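You operate a simulated robot arm through the tools that you are given. There is no shell and no other tool.

The job below is to be done with a simulated robot arm. You get a single attempt, and the scene is never put back.

Task
Blow the dust off the job card's lens under the hood light.
Fine: light on; purple holder, hood air key; lens back in the teal tray, light off.

Only the result counts: the job must be done as asked and must still hold three seconds after the hand-in. Knocking over, shifting, dropping, spilling or breaking anything else fails it.

Robot
A 7-joint arm with a two-finger parallel gripper, fixed in place. Base frame: the origin is at the foot of the arm, x ahead of it, y to its left, z up. Units: m, rad, N and s.
Its first joint turns from -2.897 to 2.897 rad. Payload 3.43 kg.
The tool frame sits at the grasp point between the pads (the TCP): z along the fingers, y along the line on which they close. The tips reach 0.03 m beyond it. Largest opening 0.094 m; finger width 0.028, thickness 0.01; the body of the gripper, 0.05 by 0.096 m, starts 0.055 m behind the TCP.
Orientation is that of the tool frame in the base frame, as [roll, pitch, yaw] about the fixed x, y, z axes, in that order (R = Rz(yaw) Ry(pitch) Rx(roll)). With the fingers straight down and closing along the base's y, the tool's x points along the base's -x, its y along +y and its z along -z.

Tools
- The arm moves only by the tool jog_arm. Its argument "motion" is text: rows parted by semicolons, each of 7 numbers parted by spaces: the gripper command, from -1 (shut) to 1 (fully open), values between in proportion, then the shift along the tool's x, y, z in units of 30 mm (1.0 is 30 mm), then the turn, a rotation vector about the tool's x, y, z in units of 6 degrees (1.0 is 6 degrees). In form: fingers dx dy dz ax ay az; .... A call has 1 to 20 rows; each row shifts and turns the commanded pose from where the row before left it, along the tool's axes as they then stand. A call with a number of a shift or a turn outside -1 to 1 is refused whole. Each row takes 0.2 s and may step no farther than 0.05 m and 0.15 rad from the row before; otherwise, or with a gripper value out of range, the whole call is refused. A pose out of reach is approached as far as the arm can. The call stops where the force on the tool passes 60 N (or 10 N more than at its start, if that is more) or the arm is blocked; 0.2 s more then pass. Each finger travels about 0.045 m/s and halts on what it meets, pressing with about 43 N; the grip force reading is that of the motor and also rises with nothing between the fingers. The clock runs only during rows and for 0.2 s after the last one: add rows that do not move to give the fingers time. It gives the time, the measured TCP pose, the force on the tool (base axes), the opening and the grip force at its end, in the units of the frame above (readings bear some noise), with the torque about the TCP (base axes, N m) and any sound that the robot's microphone picked up.
- Cameras (640 x 400 px; columns grow to the right, rows downward): "scene" is fixed at [0.2116, -0.6492, 1.429]; the picture's right is [0.88, -0.48, 0.00], its down [-0.09, -0.16, -0.98] and it looks along [0.47, 0.86, -0.18] (base axes); focal length 311 px, centre (320, 200). "wrist" rides on the gripper at [0.076, 0.014, -0.102] in the tool frame; the picture's right is [-0.18, 0.98, 0.00], its down [-0.75, -0.14, -0.64] and it looks along [-0.63, -0.12, 0.77] (tool axes); focal length 243 px, centre (320, 200). There is no depth. A picture from a camera that has moved, and an enlarged one, comes with that camera's place and axes in the base frame and with its lens. The place of the scene camera against the robot may be out by one fixed shift of up to 0.018 m in any direction.
- grab_frame(camera): a new picture of that camera. The clock stands still meanwhile.
- raise_lower(by): slides the trunk up (or, below 0, down) by that many m; the arm rides with it, the base frame stays. It gives what a move gives, with no picture.
- close_up(camera, box): a new picture of the part [left, top, right, bottom] of that camera's present view, enlarged. The clock stands still meanwhile.
- close_job(): hands the job in; it is judged then, once.

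Nothing tells you positions but the pictures and the camera data. Unless the task says otherwise, let go and move clear before handing in.

The tools are called after "Call:" as name(argument=value, ...) on one line, values as JSON. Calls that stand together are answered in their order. jog_arm: Moves the arm, as the interface text tells. Its arguments: {"type":"object","properties":{"motion":{"type":"string"}},"required":["motion"]} The other tools are called the same way: raise_lower (by) slides the trunk up or down; grab_frame (camera) takes a picture; close_up (camera, box) takes an enlarged picture of a part of a camera's view; close_job () hands the job in.

At the start:

```text
time: 0.0
eef_pos: [0.4593, 0.2142, 1.525]
ee_rot: [3.136, -0.025, 3.14]
force: [-0.6, -0.7, -0.2]
moment: [0.01, 0.0, -0.01]
opening: 0.0941
grasp_force: 0.1
trunk travel left (down, up): [-0.425, 0.065]
```

scene: 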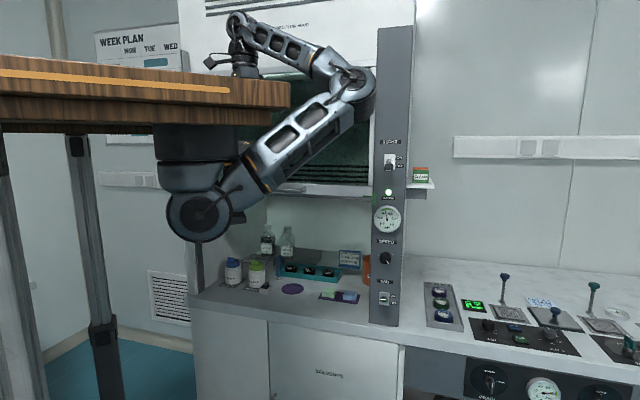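
wrist: 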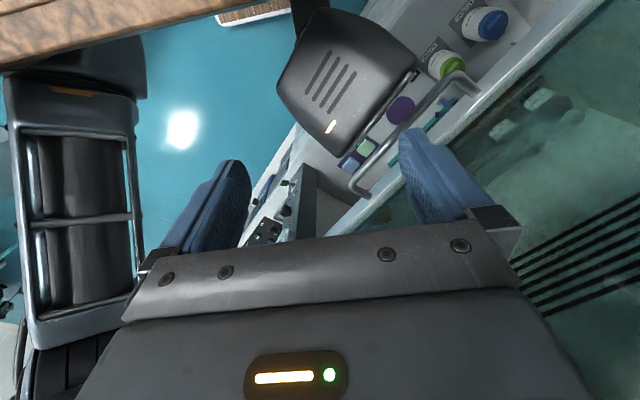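

I see a fume hood with a sash, a control pillar (switches, gauge, knob), and a bench with a teal tray, a purple disc, bottles and a card. I'll look at the details first.

Call:
close_up(camera="scene", box=[200, 210, 400, 335])

Call:
close_up(camera="scene", box=[350, 130, 446, 190])

Call:
close_up(camera="scene", box=[350, 180, 430, 330])

Call:
close_up(camera="scene", box=[400, 260, 640, 400])

Call:
close_up(camera="scene", box=[280, 240, 380, 310])

Call:
close_up(camera="wrist", box=[240, 0, 560, 250])

```text
3.20 times, centred on (300, 272) of scene
camera zoom: at [0.2116, -0.6492, 1.429], right [0.88, -0.48, 0.0], down [-0.09, -0.16, -0.98], along [0.47, 0.86, -0.18], focal length 996 px, centre (384, -32)
```

zoom: 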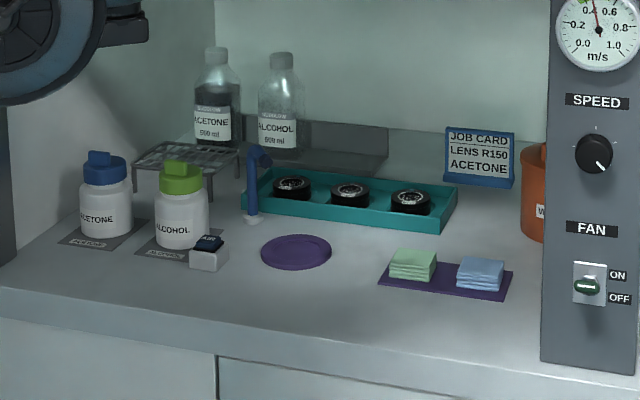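

```text
6.67 times, centred on (398, 160) of scene
camera zoom: at [0.2116, -0.6492, 1.429], right [0.88, -0.48, 0.0], down [-0.09, -0.16, -0.98], along [0.47, 0.86, -0.18], focal length 2076 px, centre (-200, 467)
```

zoom: 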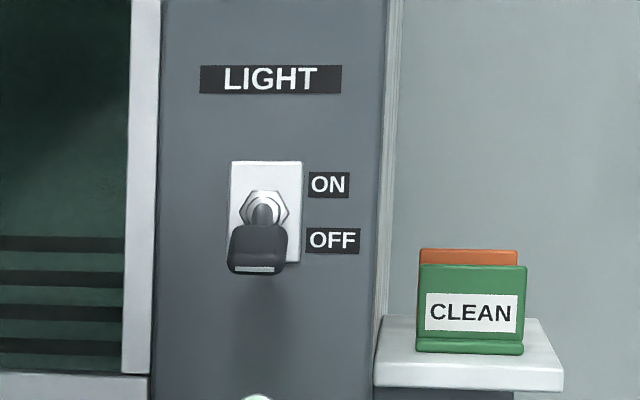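

```text
2.67 times, centred on (390, 255) of scene
camera zoom: at [0.2116, -0.6492, 1.429], right [0.88, -0.48, 0.0], down [-0.09, -0.16, -0.98], along [0.47, 0.86, -0.18], focal length 830 px, centre (133, 53)
```

zoom: 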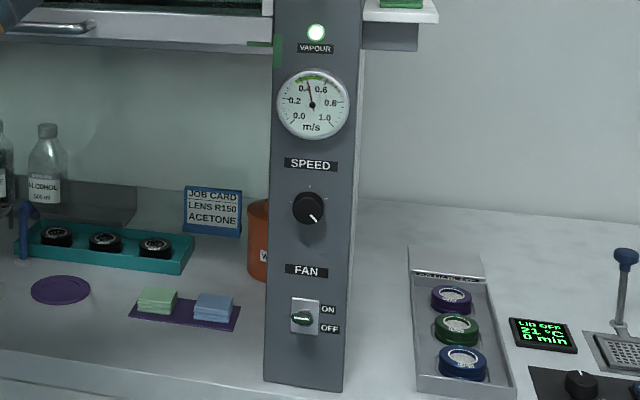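

```text
2.67 times, centred on (520, 330) of scene
camera zoom: at [0.2116, -0.6492, 1.429], right [0.88, -0.48, 0.0], down [-0.09, -0.16, -0.98], along [0.47, 0.86, -0.18], focal length 830 px, centre (-213, -147)
```

zoom: 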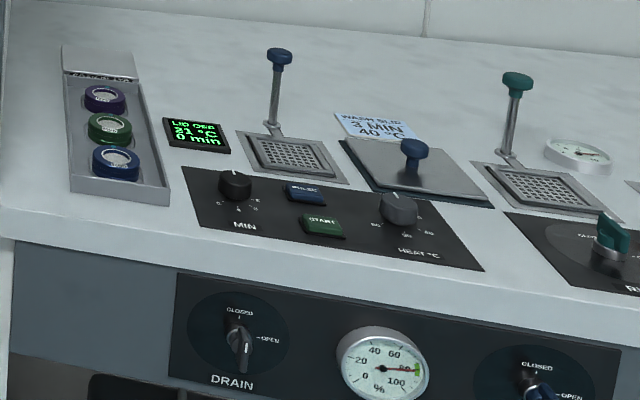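

```text
5.71 times, centred on (330, 275) of scene
camera zoom: at [0.2116, -0.6492, 1.429], right [0.88, -0.48, 0.0], down [-0.09, -0.16, -0.98], along [0.47, 0.86, -0.18], focal length 1779 px, centre (263, -229)
```

zoom: 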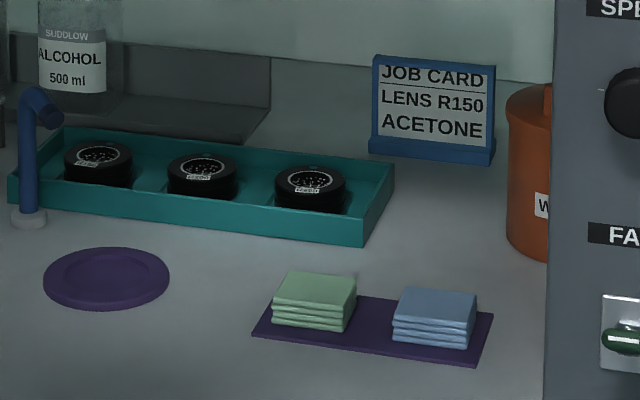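

```text
1.60 times, centred on (400, 125) of wrist
camera zoom: at [0.386, 0.227, 1.6285], right [0.18, 0.98, 0.0], down [0.77, -0.14, 0.62], along [0.61, -0.11, -0.78], focal length 388 px, centre (192, 320)
```

zoom: 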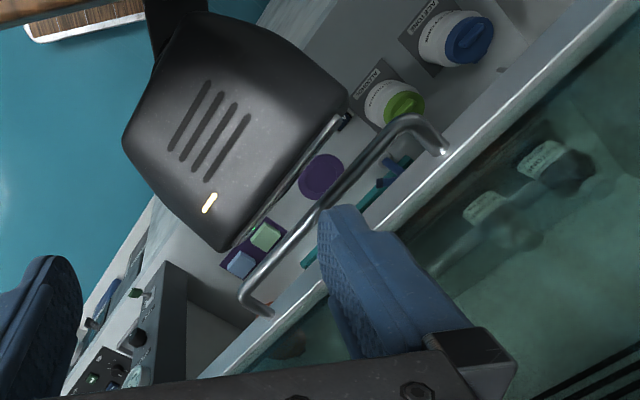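

The opening of the hood runs at about 45° to the base axes. The pillar with the LIGHT toggle, currently OFF, is to its right, and the lenses are in the teal tray deeper inside. I'll turn the tool to face the hood squarely and read the lens labels more closely.

Call:
close_up(camera="scene", box=[286, 260, 340, 284])

Call:
close_up(camera="scene", box=[240, 245, 300, 305])

Call:
jog_arm(motion="1 0 0 0 0 0 -1;1 0 0 0 0 0 -1;1 0 0 0 0 0 -1;1 0 0 0 0 0 -1;1 0 0 0 0 0 -1;1 0 0 0 0 0 -1;1 0 0 0 0 0 -1;1 0 0 0 0 0 -0.5")

```text
11.85 times, centred on (313, 272) of scene
camera zoom: at [0.2116, -0.6492, 1.429], right [0.88, -0.48, 0.0], down [-0.09, -0.16, -0.98], along [0.47, 0.86, -0.18], focal length 3690 px, centre (403, -653)
```

zoom: 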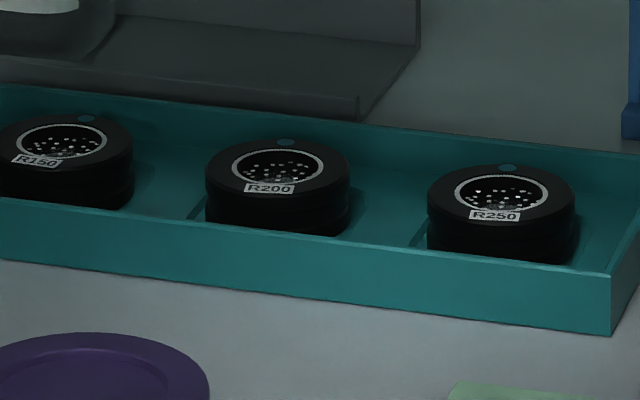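

```text
6.67 times, centred on (270, 275) of scene
camera zoom: at [0.2116, -0.6492, 1.429], right [0.88, -0.48, 0.0], down [-0.09, -0.16, -0.98], along [0.47, 0.86, -0.18], focal length 2076 px, centre (653, -300)
```

zoom: 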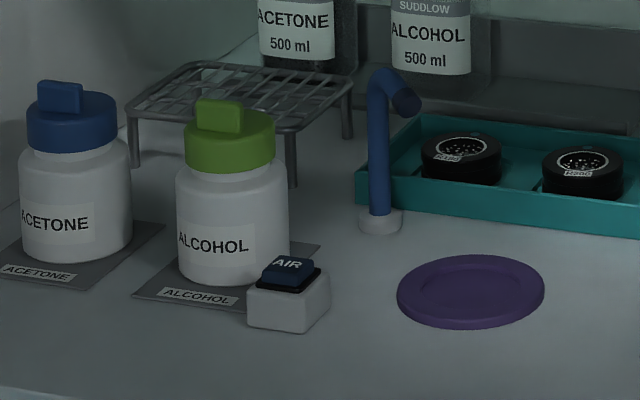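

```text
time: 1.8
eef_pos: [0.4609, 0.2132, 1.5238]
ee_rot: [3.116, -0.017, -2.354]
force: [-0.4, -1.1, 0.3]
moment: [0.0, 0.01, -0.01]
opening: 0.0938
grasp_force: 0.0
trunk travel left (down, up): [-0.425, 0.065]
```

R150 is the leftmost lens, and the AIR key is the block by the alcohol bottle. Next I'll check the view after the yaw.

Call:
grab_frame(camera="scene")

Call:
grab_frame(camera="wrist")

```text
taken
```

scene: 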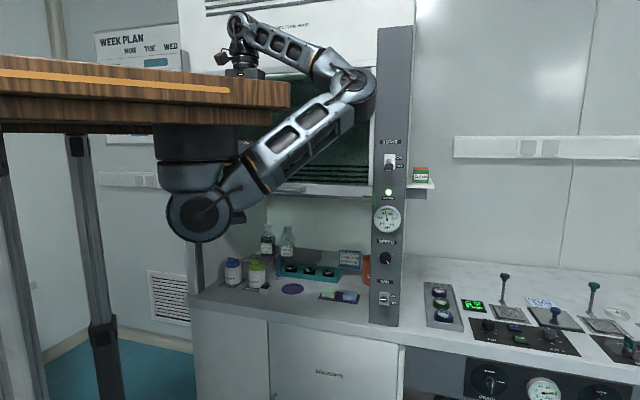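

```text
taken
camera wrist: at [0.4003, 0.1689, 1.6278], right [-0.57, 0.82, 0.02], down [0.65, 0.43, 0.62], along [0.51, 0.37, -0.78], focal length 243 px, centre (320, 200)
```

wrist: 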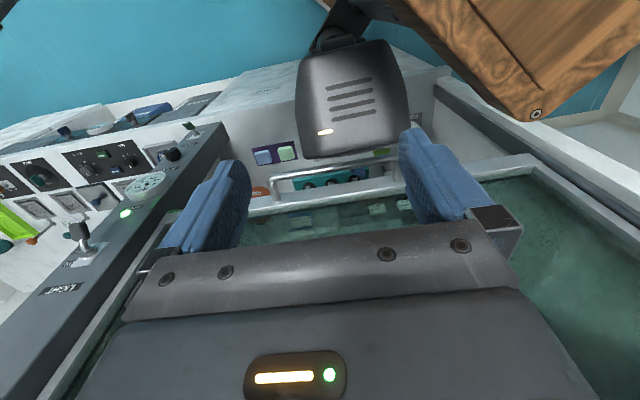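

Something black and vented sits just below the gripper, and there is wood beside it. I need to know what these are before moving.

Call:
close_up(camera="scene", box=[140, 0, 400, 160])

Call:
close_up(camera="scene", box=[140, 110, 300, 250])

Call:
close_up(camera="wrist", box=[230, 0, 640, 250])

Call:
close_up(camera="wrist", box=[0, 100, 240, 300])

```text
2.46 times, centred on (270, 80) of scene
camera zoom: at [0.2116, -0.6492, 1.429], right [0.88, -0.48, 0.0], down [-0.09, -0.16, -0.98], along [0.47, 0.86, -0.18], focal length 766 px, centre (443, 495)
```

zoom: 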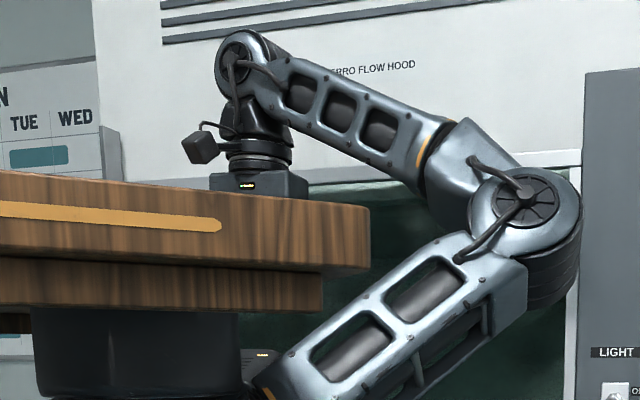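

```text
2.86 times, centred on (220, 180) of scene
camera zoom: at [0.2116, -0.6492, 1.429], right [0.88, -0.48, 0.0], down [-0.09, -0.16, -0.98], along [0.47, 0.86, -0.18], focal length 890 px, centre (606, 257)
```

zoom: 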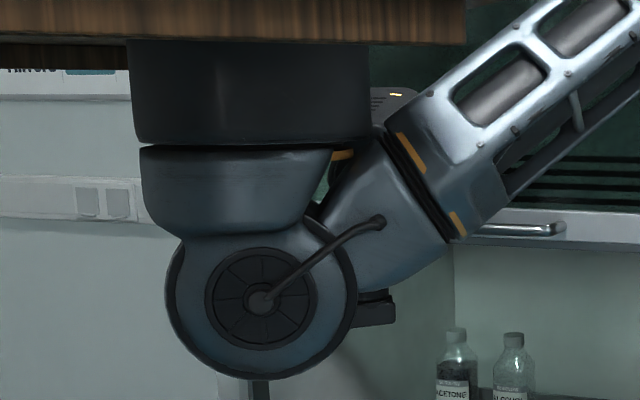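

```text
1.56 times, centred on (435, 125) of wrist
camera zoom: at [0.4003, 0.1689, 1.6278], right [-0.57, 0.82, 0.02], down [0.65, 0.43, 0.62], along [0.51, 0.37, -0.78], focal length 379 px, centre (140, 317)
```

zoom: 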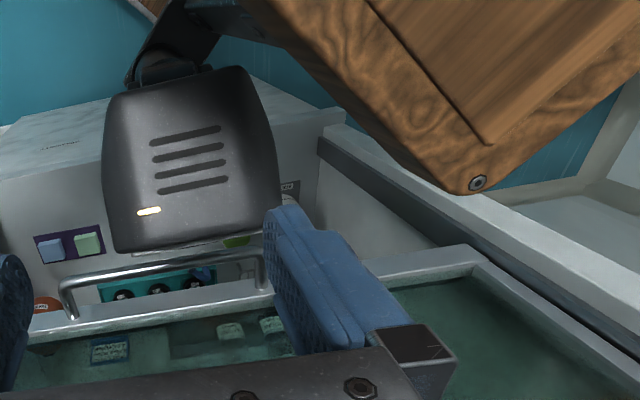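

```text
2.00 times, centred on (120, 200) of wrist
camera zoom: at [0.4003, 0.1689, 1.6278], right [-0.57, 0.82, 0.02], down [0.65, 0.43, 0.62], along [0.51, 0.37, -0.78], focal length 485 px, centre (720, 200)
```

zoom: 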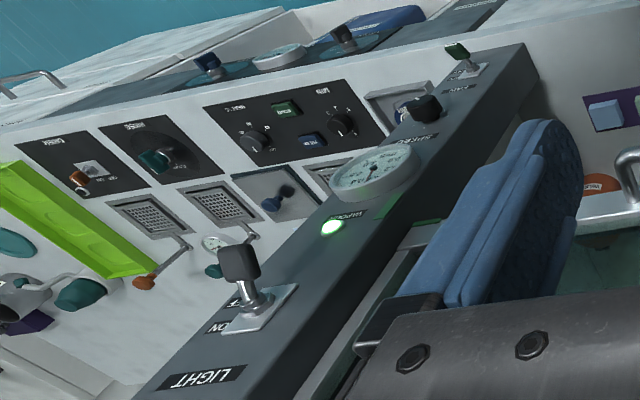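

The arm seems to hang from a wooden carrier with a sensor pod beside it. I'll raise the trunk a little to see which parts move with it.

Call:
raise_lower(by=0.04)

Call:
grab_frame(camera="scene")

Call:
grab_frame(camera="wrist")

```text
time: 2.6
eef_pos: [0.4619, 0.2128, 1.5638]
ee_rot: [3.117, -0.018, -2.355]
force: [-0.7, -1.2, 0.8]
moment: [0.01, -0.01, 0.02]
opening: 0.0939
grasp_force: 0.1
trunk travel left (down, up): [-0.465, 0.025]
```

```text
taken
```

scene: 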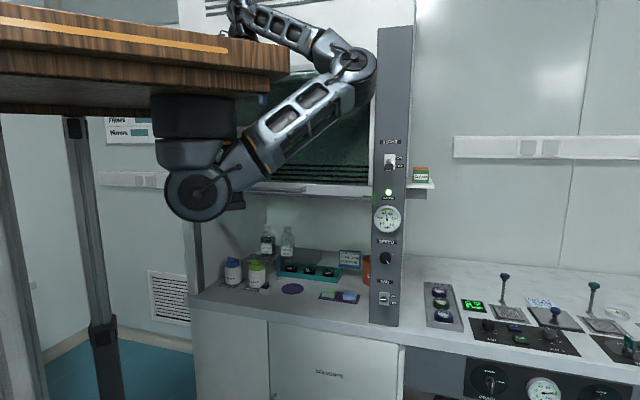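

```text
taken
camera wrist: at [0.4003, 0.1691, 1.6677], right [-0.56, 0.82, 0.02], down [0.65, 0.43, 0.62], along [0.51, 0.37, -0.78], focal length 243 px, centre (320, 200)
```

wrist: 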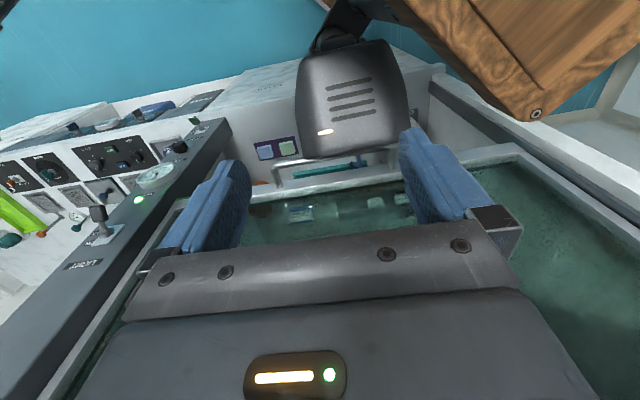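

The wood, pod and base all ride with the trunk, and the pod sits directly under the gripper. I'll move the gripper sideways to the right, toward the pillar toggle at about (0.82, 0.05, 1.36), in stages.

Call:
jog_arm(motion="1 0 -1 0 0 0 0;1 0 -1 0 0 0 0;1 0 -1 0 0 0 0;1 0 -1 0 0 0 0;1 0 -1 0 0 0 0;1 0 -1 0 0 0 0")

Call:
grab_frame(camera="scene")

Call:
grab_frame(camera="wrist")

```text
time: 4.0
eef_pos: [0.589, 0.0847, 1.5588]
ee_rot: [3.104, -0.015, -2.352]
force: [-0.5, 0.4, -0.7]
moment: [-0.02, -0.02, -0.02]
opening: 0.0941
grasp_force: 0.0
trunk travel left (down, up): [-0.465, 0.025]
```

```text
taken
```

scene: 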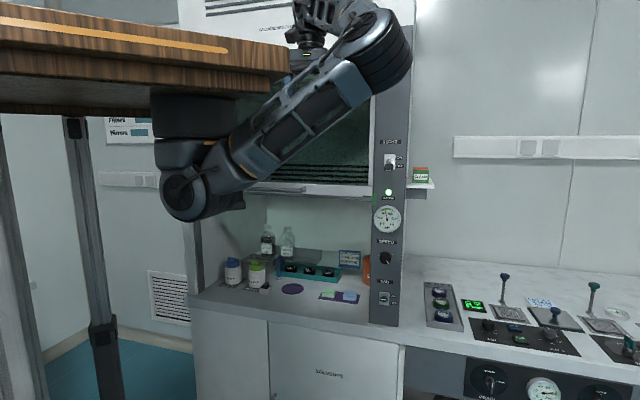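

```text
taken
camera wrist: at [0.5289, 0.0394, 1.6618], right [-0.57, 0.82, 0.03], down [0.65, 0.43, 0.62], along [0.5, 0.38, -0.78], focal length 243 px, centre (320, 200)
```

wrist: 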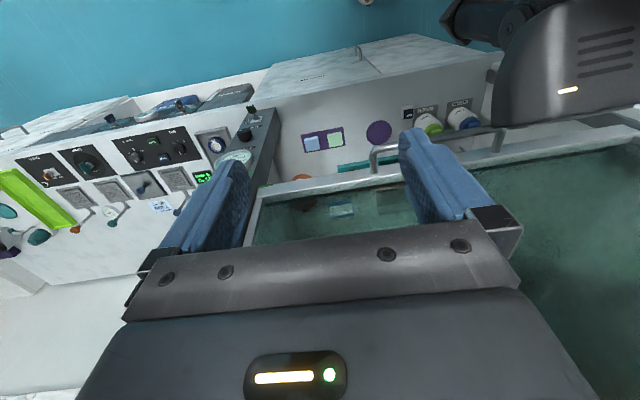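

That worked cleanly. I'll continue right while tilting the tool forward toward the pillar.

Call:
jog_arm(motion="1 0 -1 0 0 -1 0;1 0 -1 0 0 -1 0;1 0 -1 0 0 -1 0;1 0 -1 0 0 -1 0;1 0 -1 0 0 -1 0;1 0 -1 0 0 -1 0;1 0 0 0 0 -1 0")

Call:
grab_frame(camera="scene")

Call:
grab_frame(camera="wrist")

```text
time: 5.6
eef_pos: [0.7148, -0.042, 1.5555]
ee_rot: [3.112, 0.72, -2.377]
force: [0.6, 0.4, 0.5]
moment: [-0.02, 0.03, 0.01]
opening: 0.0941
grasp_force: 0.3
trunk travel left (down, up): [-0.465, 0.025]
```

```text
taken
```

scene: 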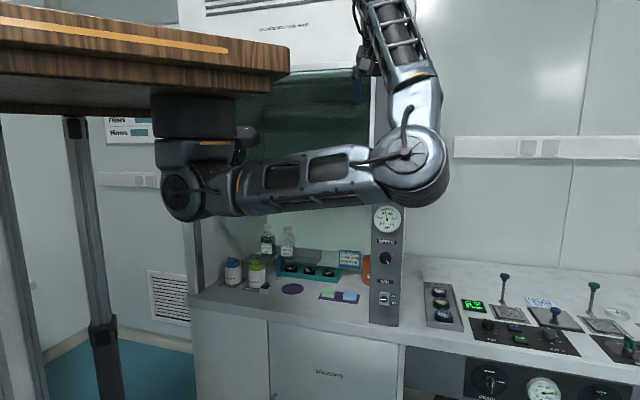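

```text
taken
camera wrist: at [0.617, -0.1197, 1.5828], right [-0.59, 0.79, 0.14], down [0.22, -0.01, 0.98], along [0.77, 0.61, -0.16], focal length 243 px, centre (320, 200)
```

wrist: 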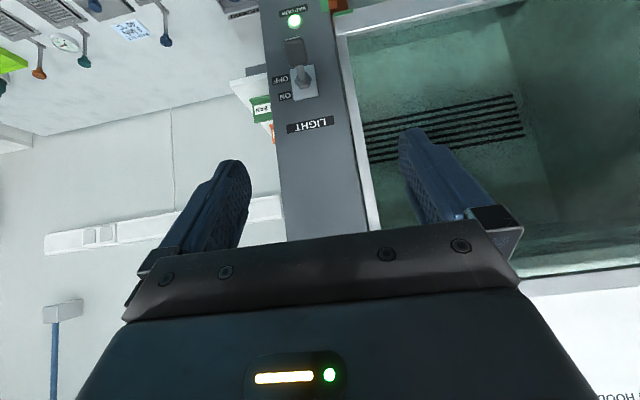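

The toggle cap triangulates to about (0.816, 0.040, 1.360), with its base at (0.835, 0.06, 1.377). I'll lower the trunk and then line up in front of it.

Call:
raise_lower(by=-0.119)

Call:
jog_arm(motion="1 -0.78 -0.17 0.68 0 0 0;1 -0.78 -0.17 0.68 0 0 0;1 0 0 0 0 0 0")

Call:
grab_frame(camera="wrist")

Call:
grab_frame(camera="scene")

```text
time: 7.1
eef_pos: [0.7146, -0.0414, 1.4375]
ee_rot: [3.11, 0.718, -2.376]
force: [0.3, -0.3, -0.6]
moment: [0.03, 0.02, -0.01]
opening: 0.0943
grasp_force: 0.1
trunk travel left (down, up): [-0.346, 0.144]
```

```text
time: 7.9
eef_pos: [0.7687, -0.0054, 1.4387]
ee_rot: [3.111, 0.718, -2.374]
force: [0.5, -0.8, 0.6]
moment: [0.0, 0.01, -0.04]
opening: 0.094
grasp_force: 0.1
trunk travel left (down, up): [-0.346, 0.144]
```

```text
taken
camera wrist: at [0.6699, -0.0833, 1.4653], right [-0.6, 0.79, 0.14], down [0.22, -0.01, 0.98], along [0.77, 0.61, -0.16], focal length 243 px, centre (320, 200)
```

wrist: 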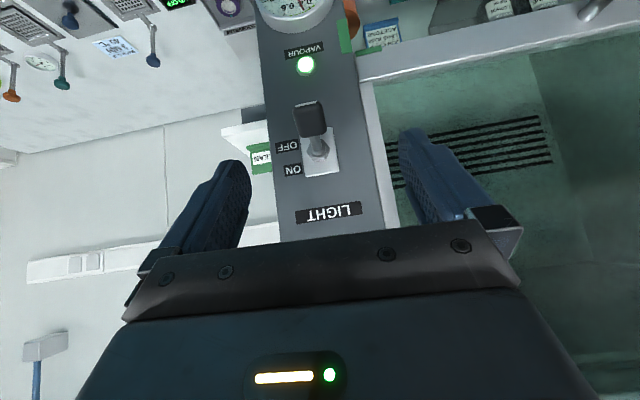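

```text
taken
```

scene: 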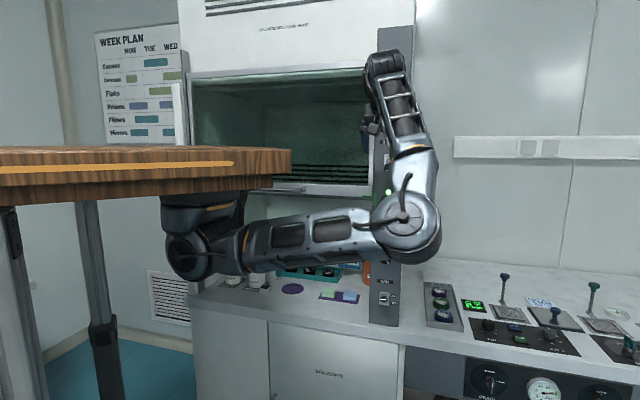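

The gripper is lined up with the toggle cap straight ahead. I'll advance along the tool axis with the fingers on either side of it.

Call:
jog_arm(motion="0.4 0 0 0.7 0 0 0;0.3 0 0 0.7 0 0 0;0.3 0 0 0.7 0 0 0;0.3 0 0 0.6 0 0 0;0.3 0 0 0 0 0 0")

Call:
grab_frame(camera="wrist")

Call:
close_up(camera="scene", box=[340, 100, 440, 200])

```text
time: 9.1
eef_pos: [0.8014, 0.0352, 1.3752]
ee_rot: [3.112, 0.72, -2.376]
force: [-1.0, -0.7, 0.0]
moment: [0.01, 0.01, 0.03]
opening: 0.0609
grasp_force: 0.1
trunk travel left (down, up): [-0.346, 0.144]
```

```text
taken
camera wrist: at [0.7044, -0.0438, 1.4026], right [-0.6, 0.79, 0.14], down [0.22, -0.01, 0.98], along [0.77, 0.61, -0.16], focal length 243 px, centre (320, 200)
```

wrist: 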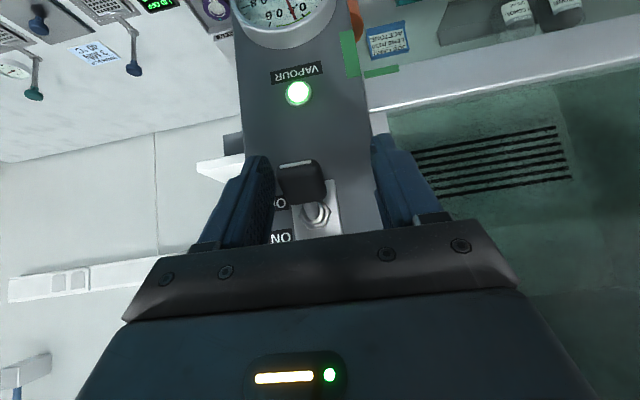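

```text
4.00 times, centred on (390, 150) of scene
camera zoom: at [0.2116, -0.6492, 1.429], right [0.88, -0.48, 0.0], down [-0.09, -0.16, -0.98], along [0.47, 0.86, -0.18], focal length 1245 px, centre (40, 400)
```

zoom: 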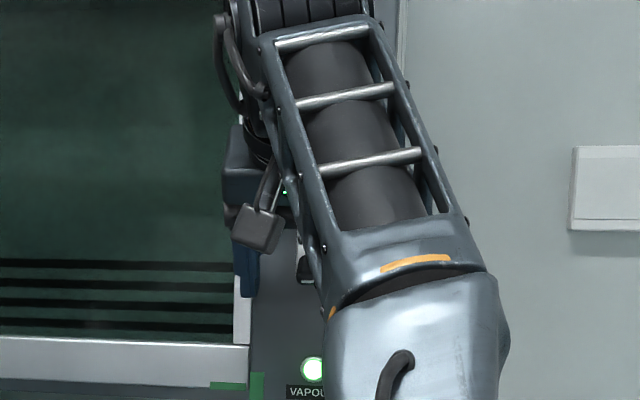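

The cap is between the fingers, about 9 mm off centre. I'll centre on it and close.

Call:
jog_arm(motion="0.3 0 -0.3 0.1 0 0 0;0 0 0 0 0 0 0;-0.3 0 0 0 0 0 0;-0.6 0 0 0 0 0 0;-0.6 0 0 0 0 0 0;-0.6 0 0 0 0 0 0")

Call:
grab_frame(camera="wrist")

```text
time: 10.5
eef_pos: [0.8107, 0.0294, 1.3731]
ee_rot: [3.113, 0.72, -2.373]
force: [6.4, -3.4, 0.1]
moment: [-0.48, -0.44, 0.76]
opening: 0.0282
grasp_force: 44.4
trunk travel left (down, up): [-0.346, 0.144]
```

```text
taken
camera wrist: at [0.7124, -0.049, 1.4004], right [-0.6, 0.79, 0.14], down [0.22, -0.01, 0.98], along [0.77, 0.61, -0.16], focal length 243 px, centre (320, 200)
```

wrist: 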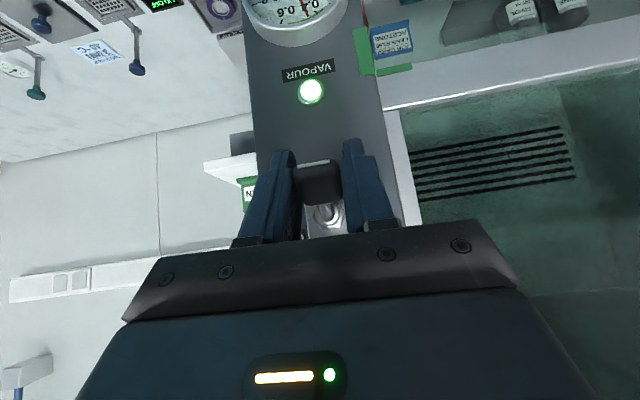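

The cap is gripped (28 mm opening). I'll lift it straight up to flip the light on.

Call:
jog_arm(motion="-0.6 -0.22 0 -0.25 0 0 0;-0.6 -0.22 0 -0.25 0 0 0;-0.6 -0.22 0 -0.25 0 0 0;-0.6 -0.15 0 -0.17 0 0 0")

Call:
grab_frame(camera="wrist")

Call:
grab_frame(camera="scene")

```text
time: 11.5
eef_pos: [0.8108, 0.0282, 1.4097]
ee_rot: [3.111, 0.718, -2.375]
force: [3.2, -3.6, -4.6]
moment: [-0.23, -0.16, -0.11]
opening: 0.024
grasp_force: 15.3
trunk travel left (down, up): [-0.346, 0.144]
```

```text
taken
camera wrist: at [0.7125, -0.0497, 1.4375], right [-0.6, 0.79, 0.14], down [0.22, -0.01, 0.98], along [0.77, 0.61, -0.16], focal length 243 px, centre (320, 200)
```

wrist: 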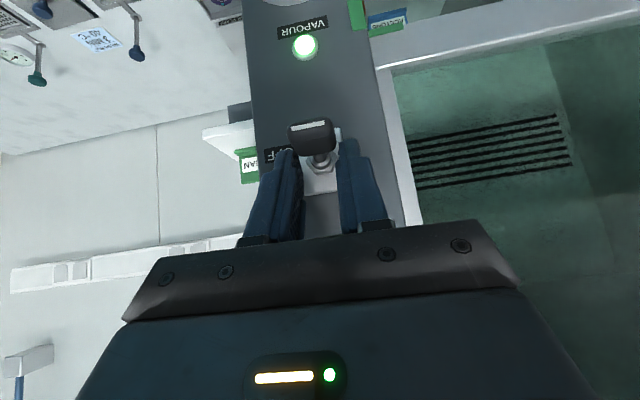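

```text
taken
```

scene: 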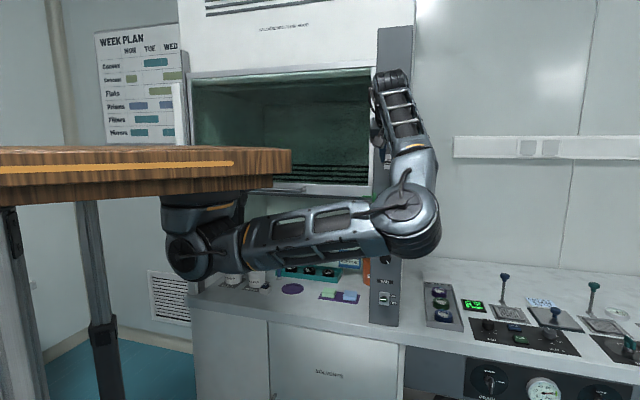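

The cap slipped out of the grip and the toggle is still OFF. I'll back off, close the fingers and tilt the tool closer to horizontal, so I can push the cap up from below.

Call:
jog_arm(motion="-0.4 0 0 0 0 0 0;-0.3 0 0 -1 0 0 0;-0.3 0 0 -1 0 0 0;-0.3 0 0 -1 0 0 0;-1 0 0 0 0 -1 0;-1 0 0 0 0 -1 0;-1 0 0 0 0 -1 0;-1 0 0 0 0 -1 0;-1 0 0 0 0 -1 0;-1 0 0 0 0 -1 0")

Call:
grab_frame(camera="wrist")

Call:
grab_frame(camera="scene")

```text
time: 13.7
eef_pos: [0.7693, -0.0142, 1.476]
ee_rot: [3.045, 1.349, -2.447]
force: [0.5, -0.3, 0.3]
moment: [0.0, 0.02, 0.03]
opening: 0.0001
grasp_force: 32.4
trunk travel left (down, up): [-0.346, 0.144]
```

```text
taken
camera wrist: at [0.6759, -0.0854, 1.4264], right [-0.66, 0.72, 0.2], down [-0.21, -0.44, 0.87], along [0.72, 0.54, 0.44], focal length 243 px, centre (320, 200)
```

wrist: 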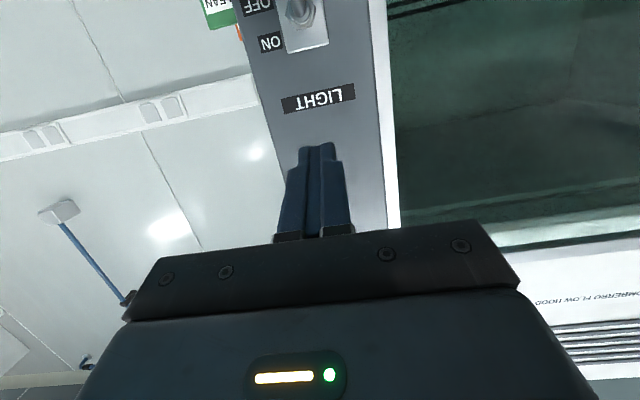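

```text
taken
```

scene: 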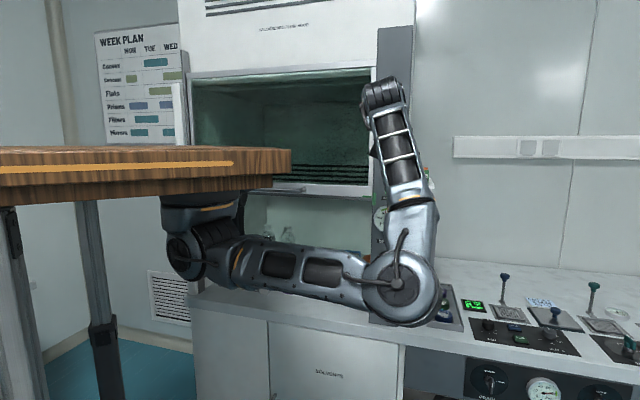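

The tool is now about 77° from vertical with the fingers shut, lined up laterally with the toggle. I'll lower with the trunk until the fingertips are under the cap, staying clear in front of it.

Call:
raise_lower(by=-0.147)

Call:
grab_frame(camera="wrist")

Call:
grab_frame(camera="scene")

```text
time: 15.4
eef_pos: [0.7702, -0.0136, 1.3312]
ee_rot: [3.042, 1.346, -2.45]
force: [-0.1, 0.2, 0.0]
moment: [-0.02, -0.02, -0.01]
opening: 0.0001
grasp_force: 32.7
trunk travel left (down, up): [-0.199, 0.291]
```

```text
taken
camera wrist: at [0.6759, -0.0855, 1.2794], right [-0.66, 0.72, 0.2], down [-0.21, -0.44, 0.87], along [0.72, 0.54, 0.44], focal length 243 px, centre (320, 200)
```

wrist: 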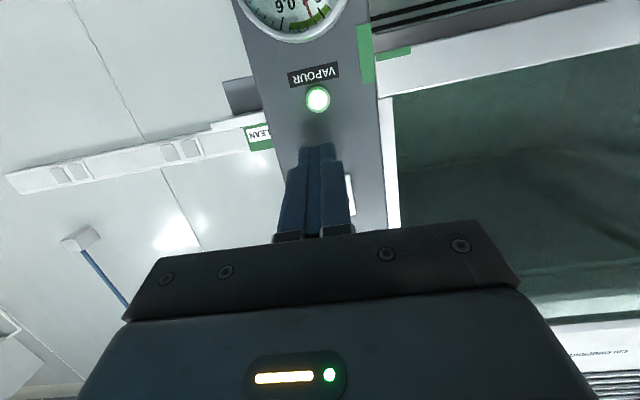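

```text
taken
```

scene: 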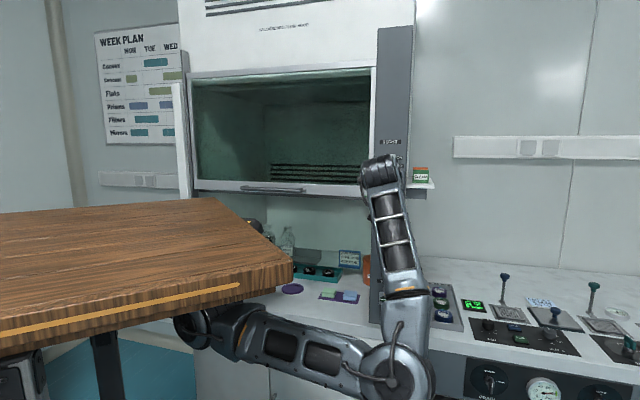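

Call:
jog_arm(motion="-1 -0.09 0 0.4 0 0 0;-1 -0.09 0 0.4 0 0 0;-1 -0.09 0 0.4 0 0 0;-1 -0.09 0 0.4 0 0 0;-1 0 0 0 0 0 0")

Call:
grab_frame(camera="wrist")

Call:
close_up(camera="scene", box=[340, 130, 440, 210])

```text
time: 16.6
eef_pos: [0.8047, 0.0214, 1.3312]
ee_rot: [3.045, 1.346, -2.448]
force: [-0.3, 0.4, -0.1]
moment: [0.01, 0.01, 0.0]
opening: 0.0
grasp_force: 33.2
trunk travel left (down, up): [-0.199, 0.291]
```

```text
taken
camera wrist: at [0.7111, -0.0507, 1.2795], right [-0.66, 0.72, 0.2], down [-0.21, -0.44, 0.87], along [0.72, 0.54, 0.44], focal length 243 px, centre (320, 200)
```

wrist: 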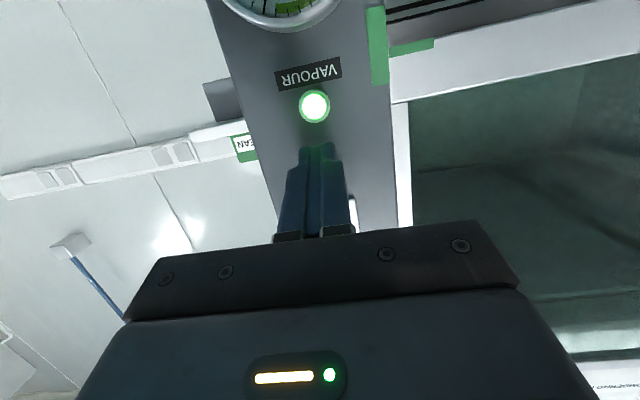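

```text
5.00 times, centred on (390, 170) of scene
camera zoom: at [0.2116, -0.6492, 1.429], right [0.88, -0.48, 0.0], down [-0.09, -0.16, -0.98], along [0.47, 0.86, -0.18], focal length 1557 px, centre (-30, 350)
```

zoom: 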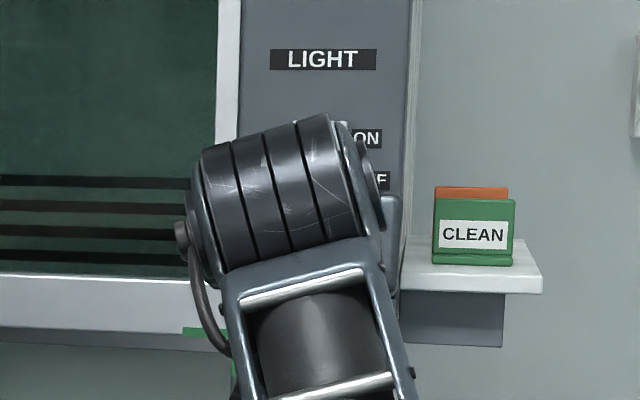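

The fingertips should now be under the cap with no contact force. I'll push upward.

Call:
jog_arm(motion="-1 -0.33 0 -0.07 0 0 0;-1 -0.33 0 -0.07 0 0 0;-1 -0.33 0 -0.07 0 0 0;-1 -0.33 0 -0.07 0 0 0;-1 0 0 0 0 0 0")

Call:
grab_frame(camera="wrist")

Call:
grab_frame(camera="scene")

```text
time: 17.8
eef_pos: [0.806, 0.0208, 1.3704]
ee_rot: [3.046, 1.344, -2.45]
force: [-0.5, -0.5, 0.0]
moment: [-0.01, -0.01, 0.02]
opening: 0.0
grasp_force: 33.0
trunk travel left (down, up): [-0.199, 0.291]
heard: click
```

```text
taken
camera wrist: at [0.7122, -0.0506, 1.3192], right [-0.66, 0.72, 0.2], down [-0.21, -0.44, 0.87], along [0.72, 0.54, 0.44], focal length 243 px, centre (320, 200)
```

wrist: 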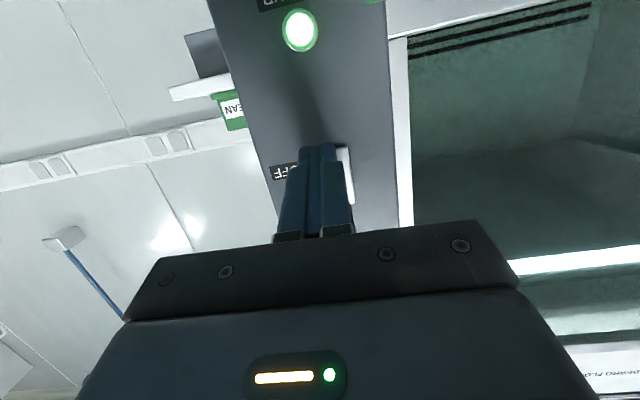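

```text
taken
```

scene: 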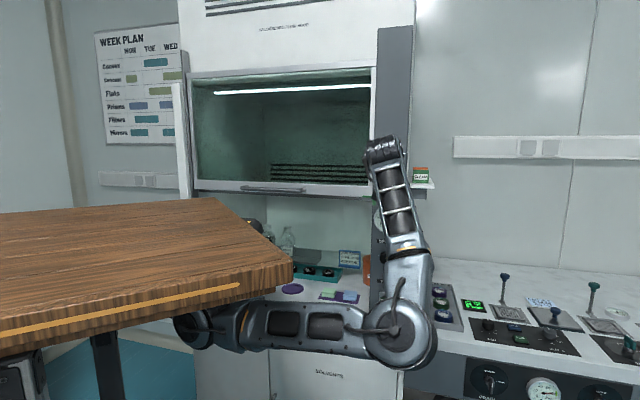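

The click sounded and the hood tube is lit, so the light is ON. I'll retreat straight back from the pillar, clearing the toggle, then turn back toward pointing down while lowering toward the hood opening.

Call:
jog_arm(motion="-1 0.2 0 -0.85 0 0 0;-1 0.2 0 -0.85 0 0 0;-1 0.2 0 -0.85 0 0 0;-1 0.2 0 -0.85 0 0 0")

Call:
grab_frame(camera="wrist")

Call:
grab_frame(camera="scene")

```text
time: 18.8
eef_pos: [0.7308, -0.0537, 1.3675]
ee_rot: [3.043, 1.346, -2.45]
force: [0.1, 0.9, 0.2]
moment: [-0.01, -0.02, -0.01]
opening: 0.0003
grasp_force: 33.3
trunk travel left (down, up): [-0.199, 0.291]
```

```text
taken
camera wrist: at [0.6362, -0.1245, 1.3173], right [-0.66, 0.72, 0.2], down [-0.21, -0.44, 0.87], along [0.72, 0.54, 0.44], focal length 243 px, centre (320, 200)
```

wrist: 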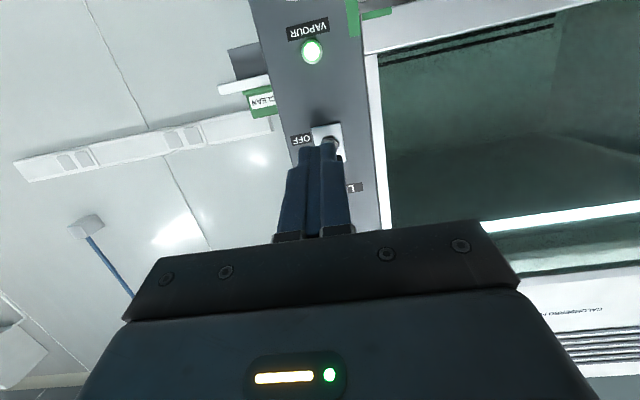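

```text
taken
```

scene: 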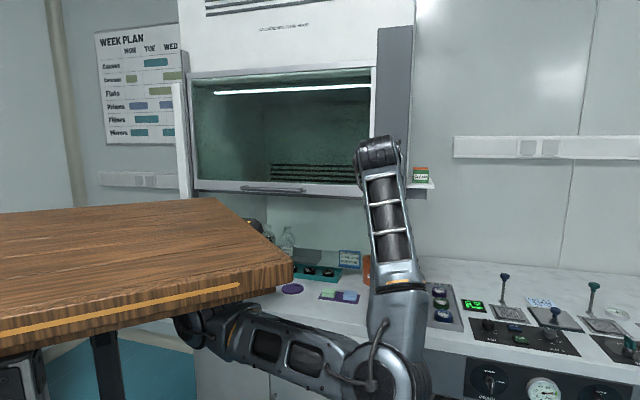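

The toggle is up. I'll swing back left in front of the hood, returning the tool toward pointing down so the wrist camera can see the tray.

Call:
jog_arm(motion="-1 0 1 0 0 1 0;-1 0 1 0 0 1 0;-1 0 1 0 0 1 0;-1 0 1 0 0 1 0;-1 0 1 0 0 1 0;-1 0 1 0 0 1 0")

Call:
grab_frame(camera="wrist")

Call:
grab_frame(camera="scene")

```text
time: 20.2
eef_pos: [0.6029, 0.0737, 1.3751]
ee_rot: [3.112, 0.718, -2.375]
force: [1.1, -0.2, -0.1]
moment: [0.03, -0.01, 0.0]
opening: 0.0001
grasp_force: 32.7
trunk travel left (down, up): [-0.199, 0.291]
```

```text
taken
camera wrist: at [0.505, -0.0043, 1.4019], right [-0.59, 0.79, 0.14], down [0.22, -0.01, 0.98], along [0.77, 0.61, -0.17], focal length 243 px, centre (320, 200)
```

wrist: 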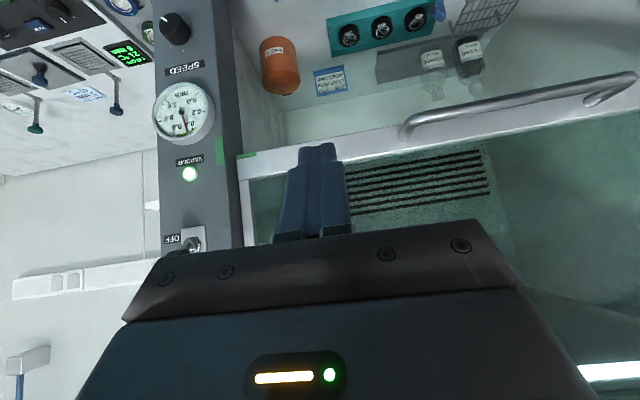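

```text
taken
```

scene: 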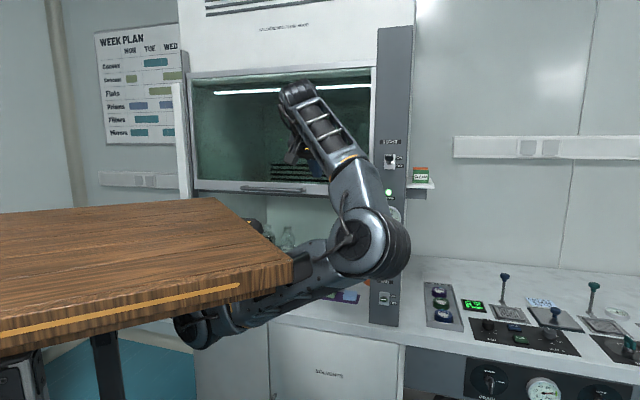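

The tray, lenses and holder are visible through the opening. I'll lower further in front of the opening, to the right of the pod.

Call:
raise_lower(by=-0.12)

Call:
jog_arm(motion="-1 0 0 0 0 1 0;-1 0 0 0 0 1 0;-1 0 0 0 0 1 0;-1 0.39 0 0.92 0 0 0;-1 0.39 0 0.92 0 0 0;-1 0.39 0 0.92 0 0 0;-1 0.39 0 0.92 0 0 0")

Call:
grab_frame(camera="wrist")

Call:
grab_frame(camera="scene")

```text
time: 21.7
eef_pos: [0.6032, 0.0744, 1.2543]
ee_rot: [3.112, 0.719, -2.376]
force: [0.4, -0.3, -0.7]
moment: [0.0, -0.03, 0.02]
opening: 0.0
grasp_force: 32.7
trunk travel left (down, up): [-0.079, 0.411]
```

```text
time: 23.3
eef_pos: [0.6031, 0.0768, 1.1357]
ee_rot: [3.117, 0.405, -2.367]
force: [-0.5, -0.6, -0.8]
moment: [-0.01, 0.01, 0.04]
opening: 0.0
grasp_force: 33.2
trunk travel left (down, up): [-0.079, 0.411]
```

```text
taken
camera wrist: at [0.5148, 0.0075, 1.2001], right [-0.57, 0.81, 0.09], down [0.42, 0.2, 0.88], along [0.7, 0.55, -0.46], focal length 243 px, centre (320, 200)
```

wrist: 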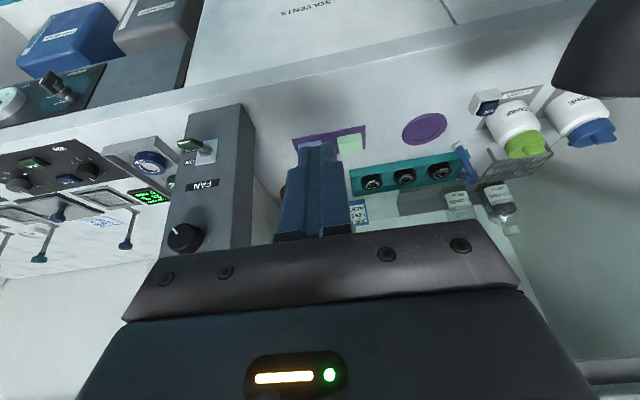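

```text
taken
```

scene: 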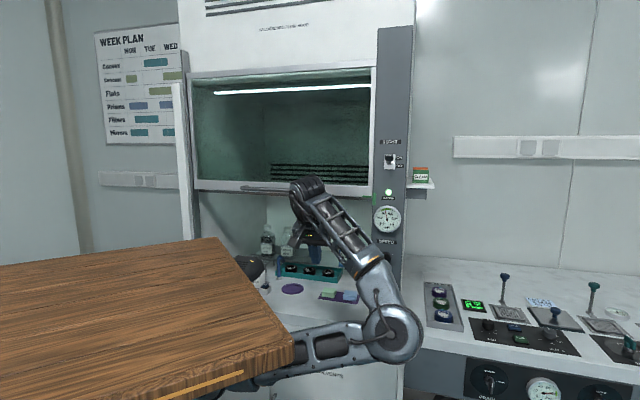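

There is now a clear view of the inside of the hood. I'll zoom in to locate things precisely.

Call:
close_up(camera="wrist", box=[330, 80, 650, 240])

Call:
close_up(camera="scene", box=[220, 225, 380, 325])

```text
refused: 650 is not a number from 0 to 640
```

```text
4.00 times, centred on (300, 275) of scene
camera zoom: at [0.2116, -0.6492, 1.429], right [0.88, -0.48, 0.0], down [-0.09, -0.16, -0.98], along [0.47, 0.86, -0.18], focal length 1245 px, centre (400, -100)
```

zoom: 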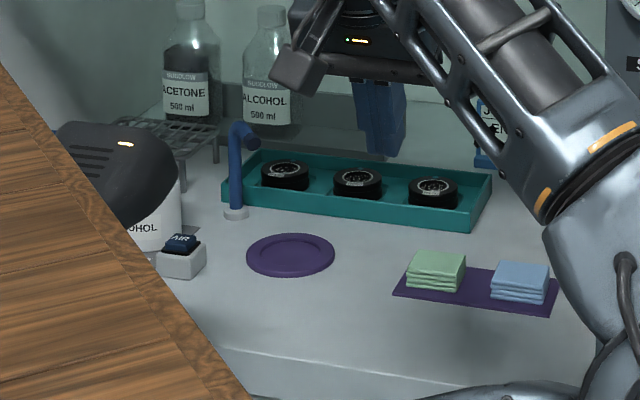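

Call:
close_up(camera="wrist", box=[340, 80, 560, 220])

```text
2.86 times, centred on (450, 150) of wrist
camera zoom: at [0.5148, 0.0075, 1.2001], right [-0.57, 0.81, 0.09], down [0.42, 0.2, 0.88], along [0.7, 0.55, -0.46], focal length 693 px, centre (-51, 343)
```

zoom: 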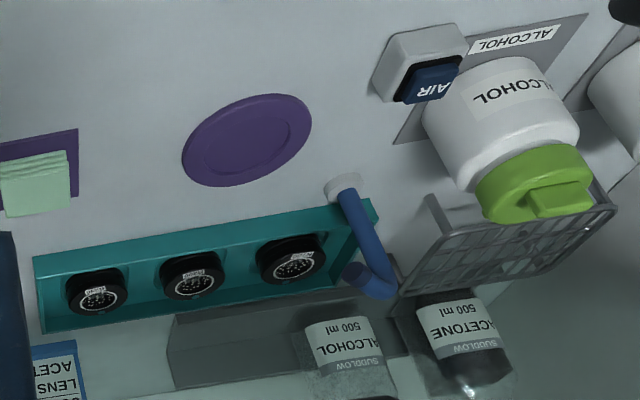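

R150, next to the blue nozzle post, is at about (0.743, 0.585), the holder at about (0.686, 0.437), and the nozzle post at about (0.676, 0.562), roughly 0.95 high. I'll raise the trunk a little so the arm passes under the pod. Then I'll straighten the tool and lower it in front of the opening.

Call:
raise_lower(by=0.1)

Call:
jog_arm(motion="-1 0 0 0 0 1 0;-1 0 0 0 0 1 0;-1 0 0 1 0 1 0;-1 0 0 1 0 0.87 0;-1 0 0 1 0 0 0;-1 0 0 1 0 0 0;-1 0 0 1 0 0 0;-1 0 0 1 0 0 0;-1 0 0 1 0 0 0;-1 0 0 0.5 0 0 0")

Call:
grab_frame(camera="wrist")

Call:
grab_frame(camera="scene")

```text
time: 24.7
eef_pos: [0.6023, 0.0769, 1.236]
ee_rot: [3.118, 0.405, -2.364]
force: [-0.2, 0.3, 0.3]
moment: [0.0, 0.01, 0.01]
opening: 0.0002
grasp_force: 32.7
trunk travel left (down, up): [-0.179, 0.311]
```

```text
time: 26.9
eef_pos: [0.6057, 0.0851, 1.0119]
ee_rot: [3.12, 0.001, -2.357]
force: [0.0, -0.4, 0.1]
moment: [-0.02, 0.01, -0.02]
opening: 0.0
grasp_force: 33.3
trunk travel left (down, up): [-0.179, 0.311]
```

```text
taken
camera wrist: at [0.5427, 0.0406, 1.1139], right [-0.56, 0.82, 0.02], down [0.64, 0.42, 0.64], along [0.52, 0.37, -0.77], focal length 243 px, centre (320, 200)
```

wrist: 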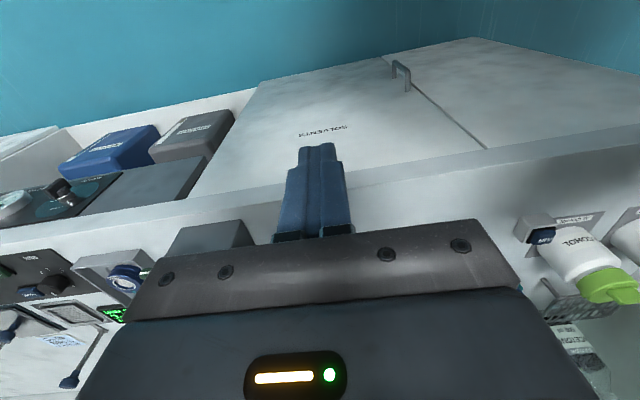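

```text
taken
```

scene: 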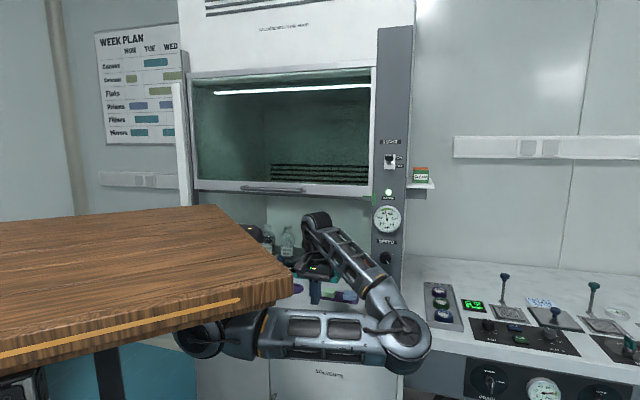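

The tool is vertical in front of the opening. I'll drop a little more and slide in under the sash, over the bench, staying right of the nozzle post.

Call:
jog_arm(motion="-1 0 0 0.8 0 0 0;-1 0 0 0.8 0 0 0;-1 -0.95 0.36 0 0 0 0;-1 -0.95 0.36 0 0 0 0;-1 -0.95 0.36 0 0 0 0;-1 -0.95 0.36 0 0 0 0;-1 -0.95 0.36 0 0 0 0;-1 -0.95 0.36 0 0 0 0")

Call:
grab_frame(camera="wrist")

Call:
grab_frame(camera="scene")

```text
time: 28.7
eef_pos: [0.6794, 0.2543, 0.9637]
ee_rot: [3.119, -0.001, -2.355]
force: [-0.2, -0.5, -0.1]
moment: [0.0, -0.01, 0.0]
opening: 0.0
grasp_force: 33.2
trunk travel left (down, up): [-0.179, 0.311]
```

```text
taken
camera wrist: at [0.6165, 0.2089, 1.0658], right [-0.56, 0.83, 0.02], down [0.64, 0.42, 0.64], along [0.52, 0.37, -0.77], focal length 243 px, centre (320, 200)
```

wrist: 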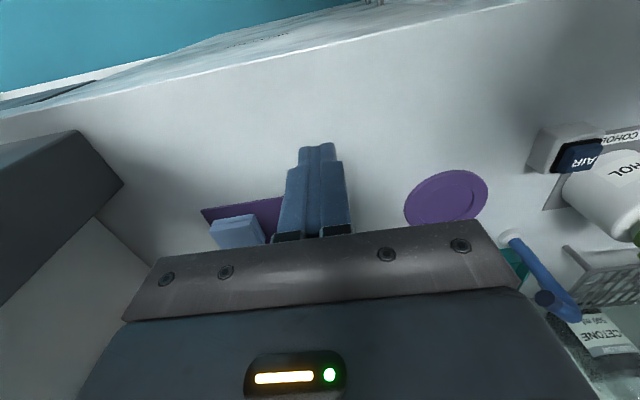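

```text
taken
```

scene: 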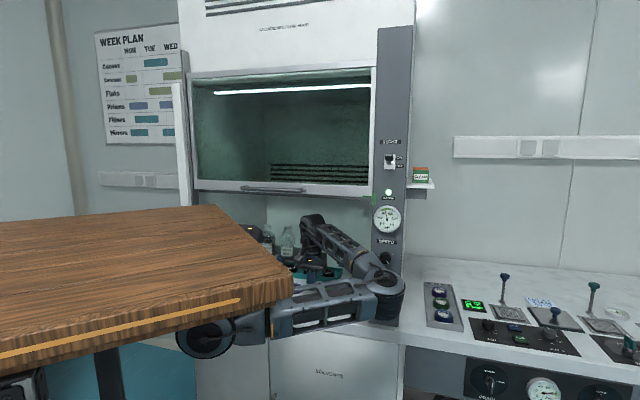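

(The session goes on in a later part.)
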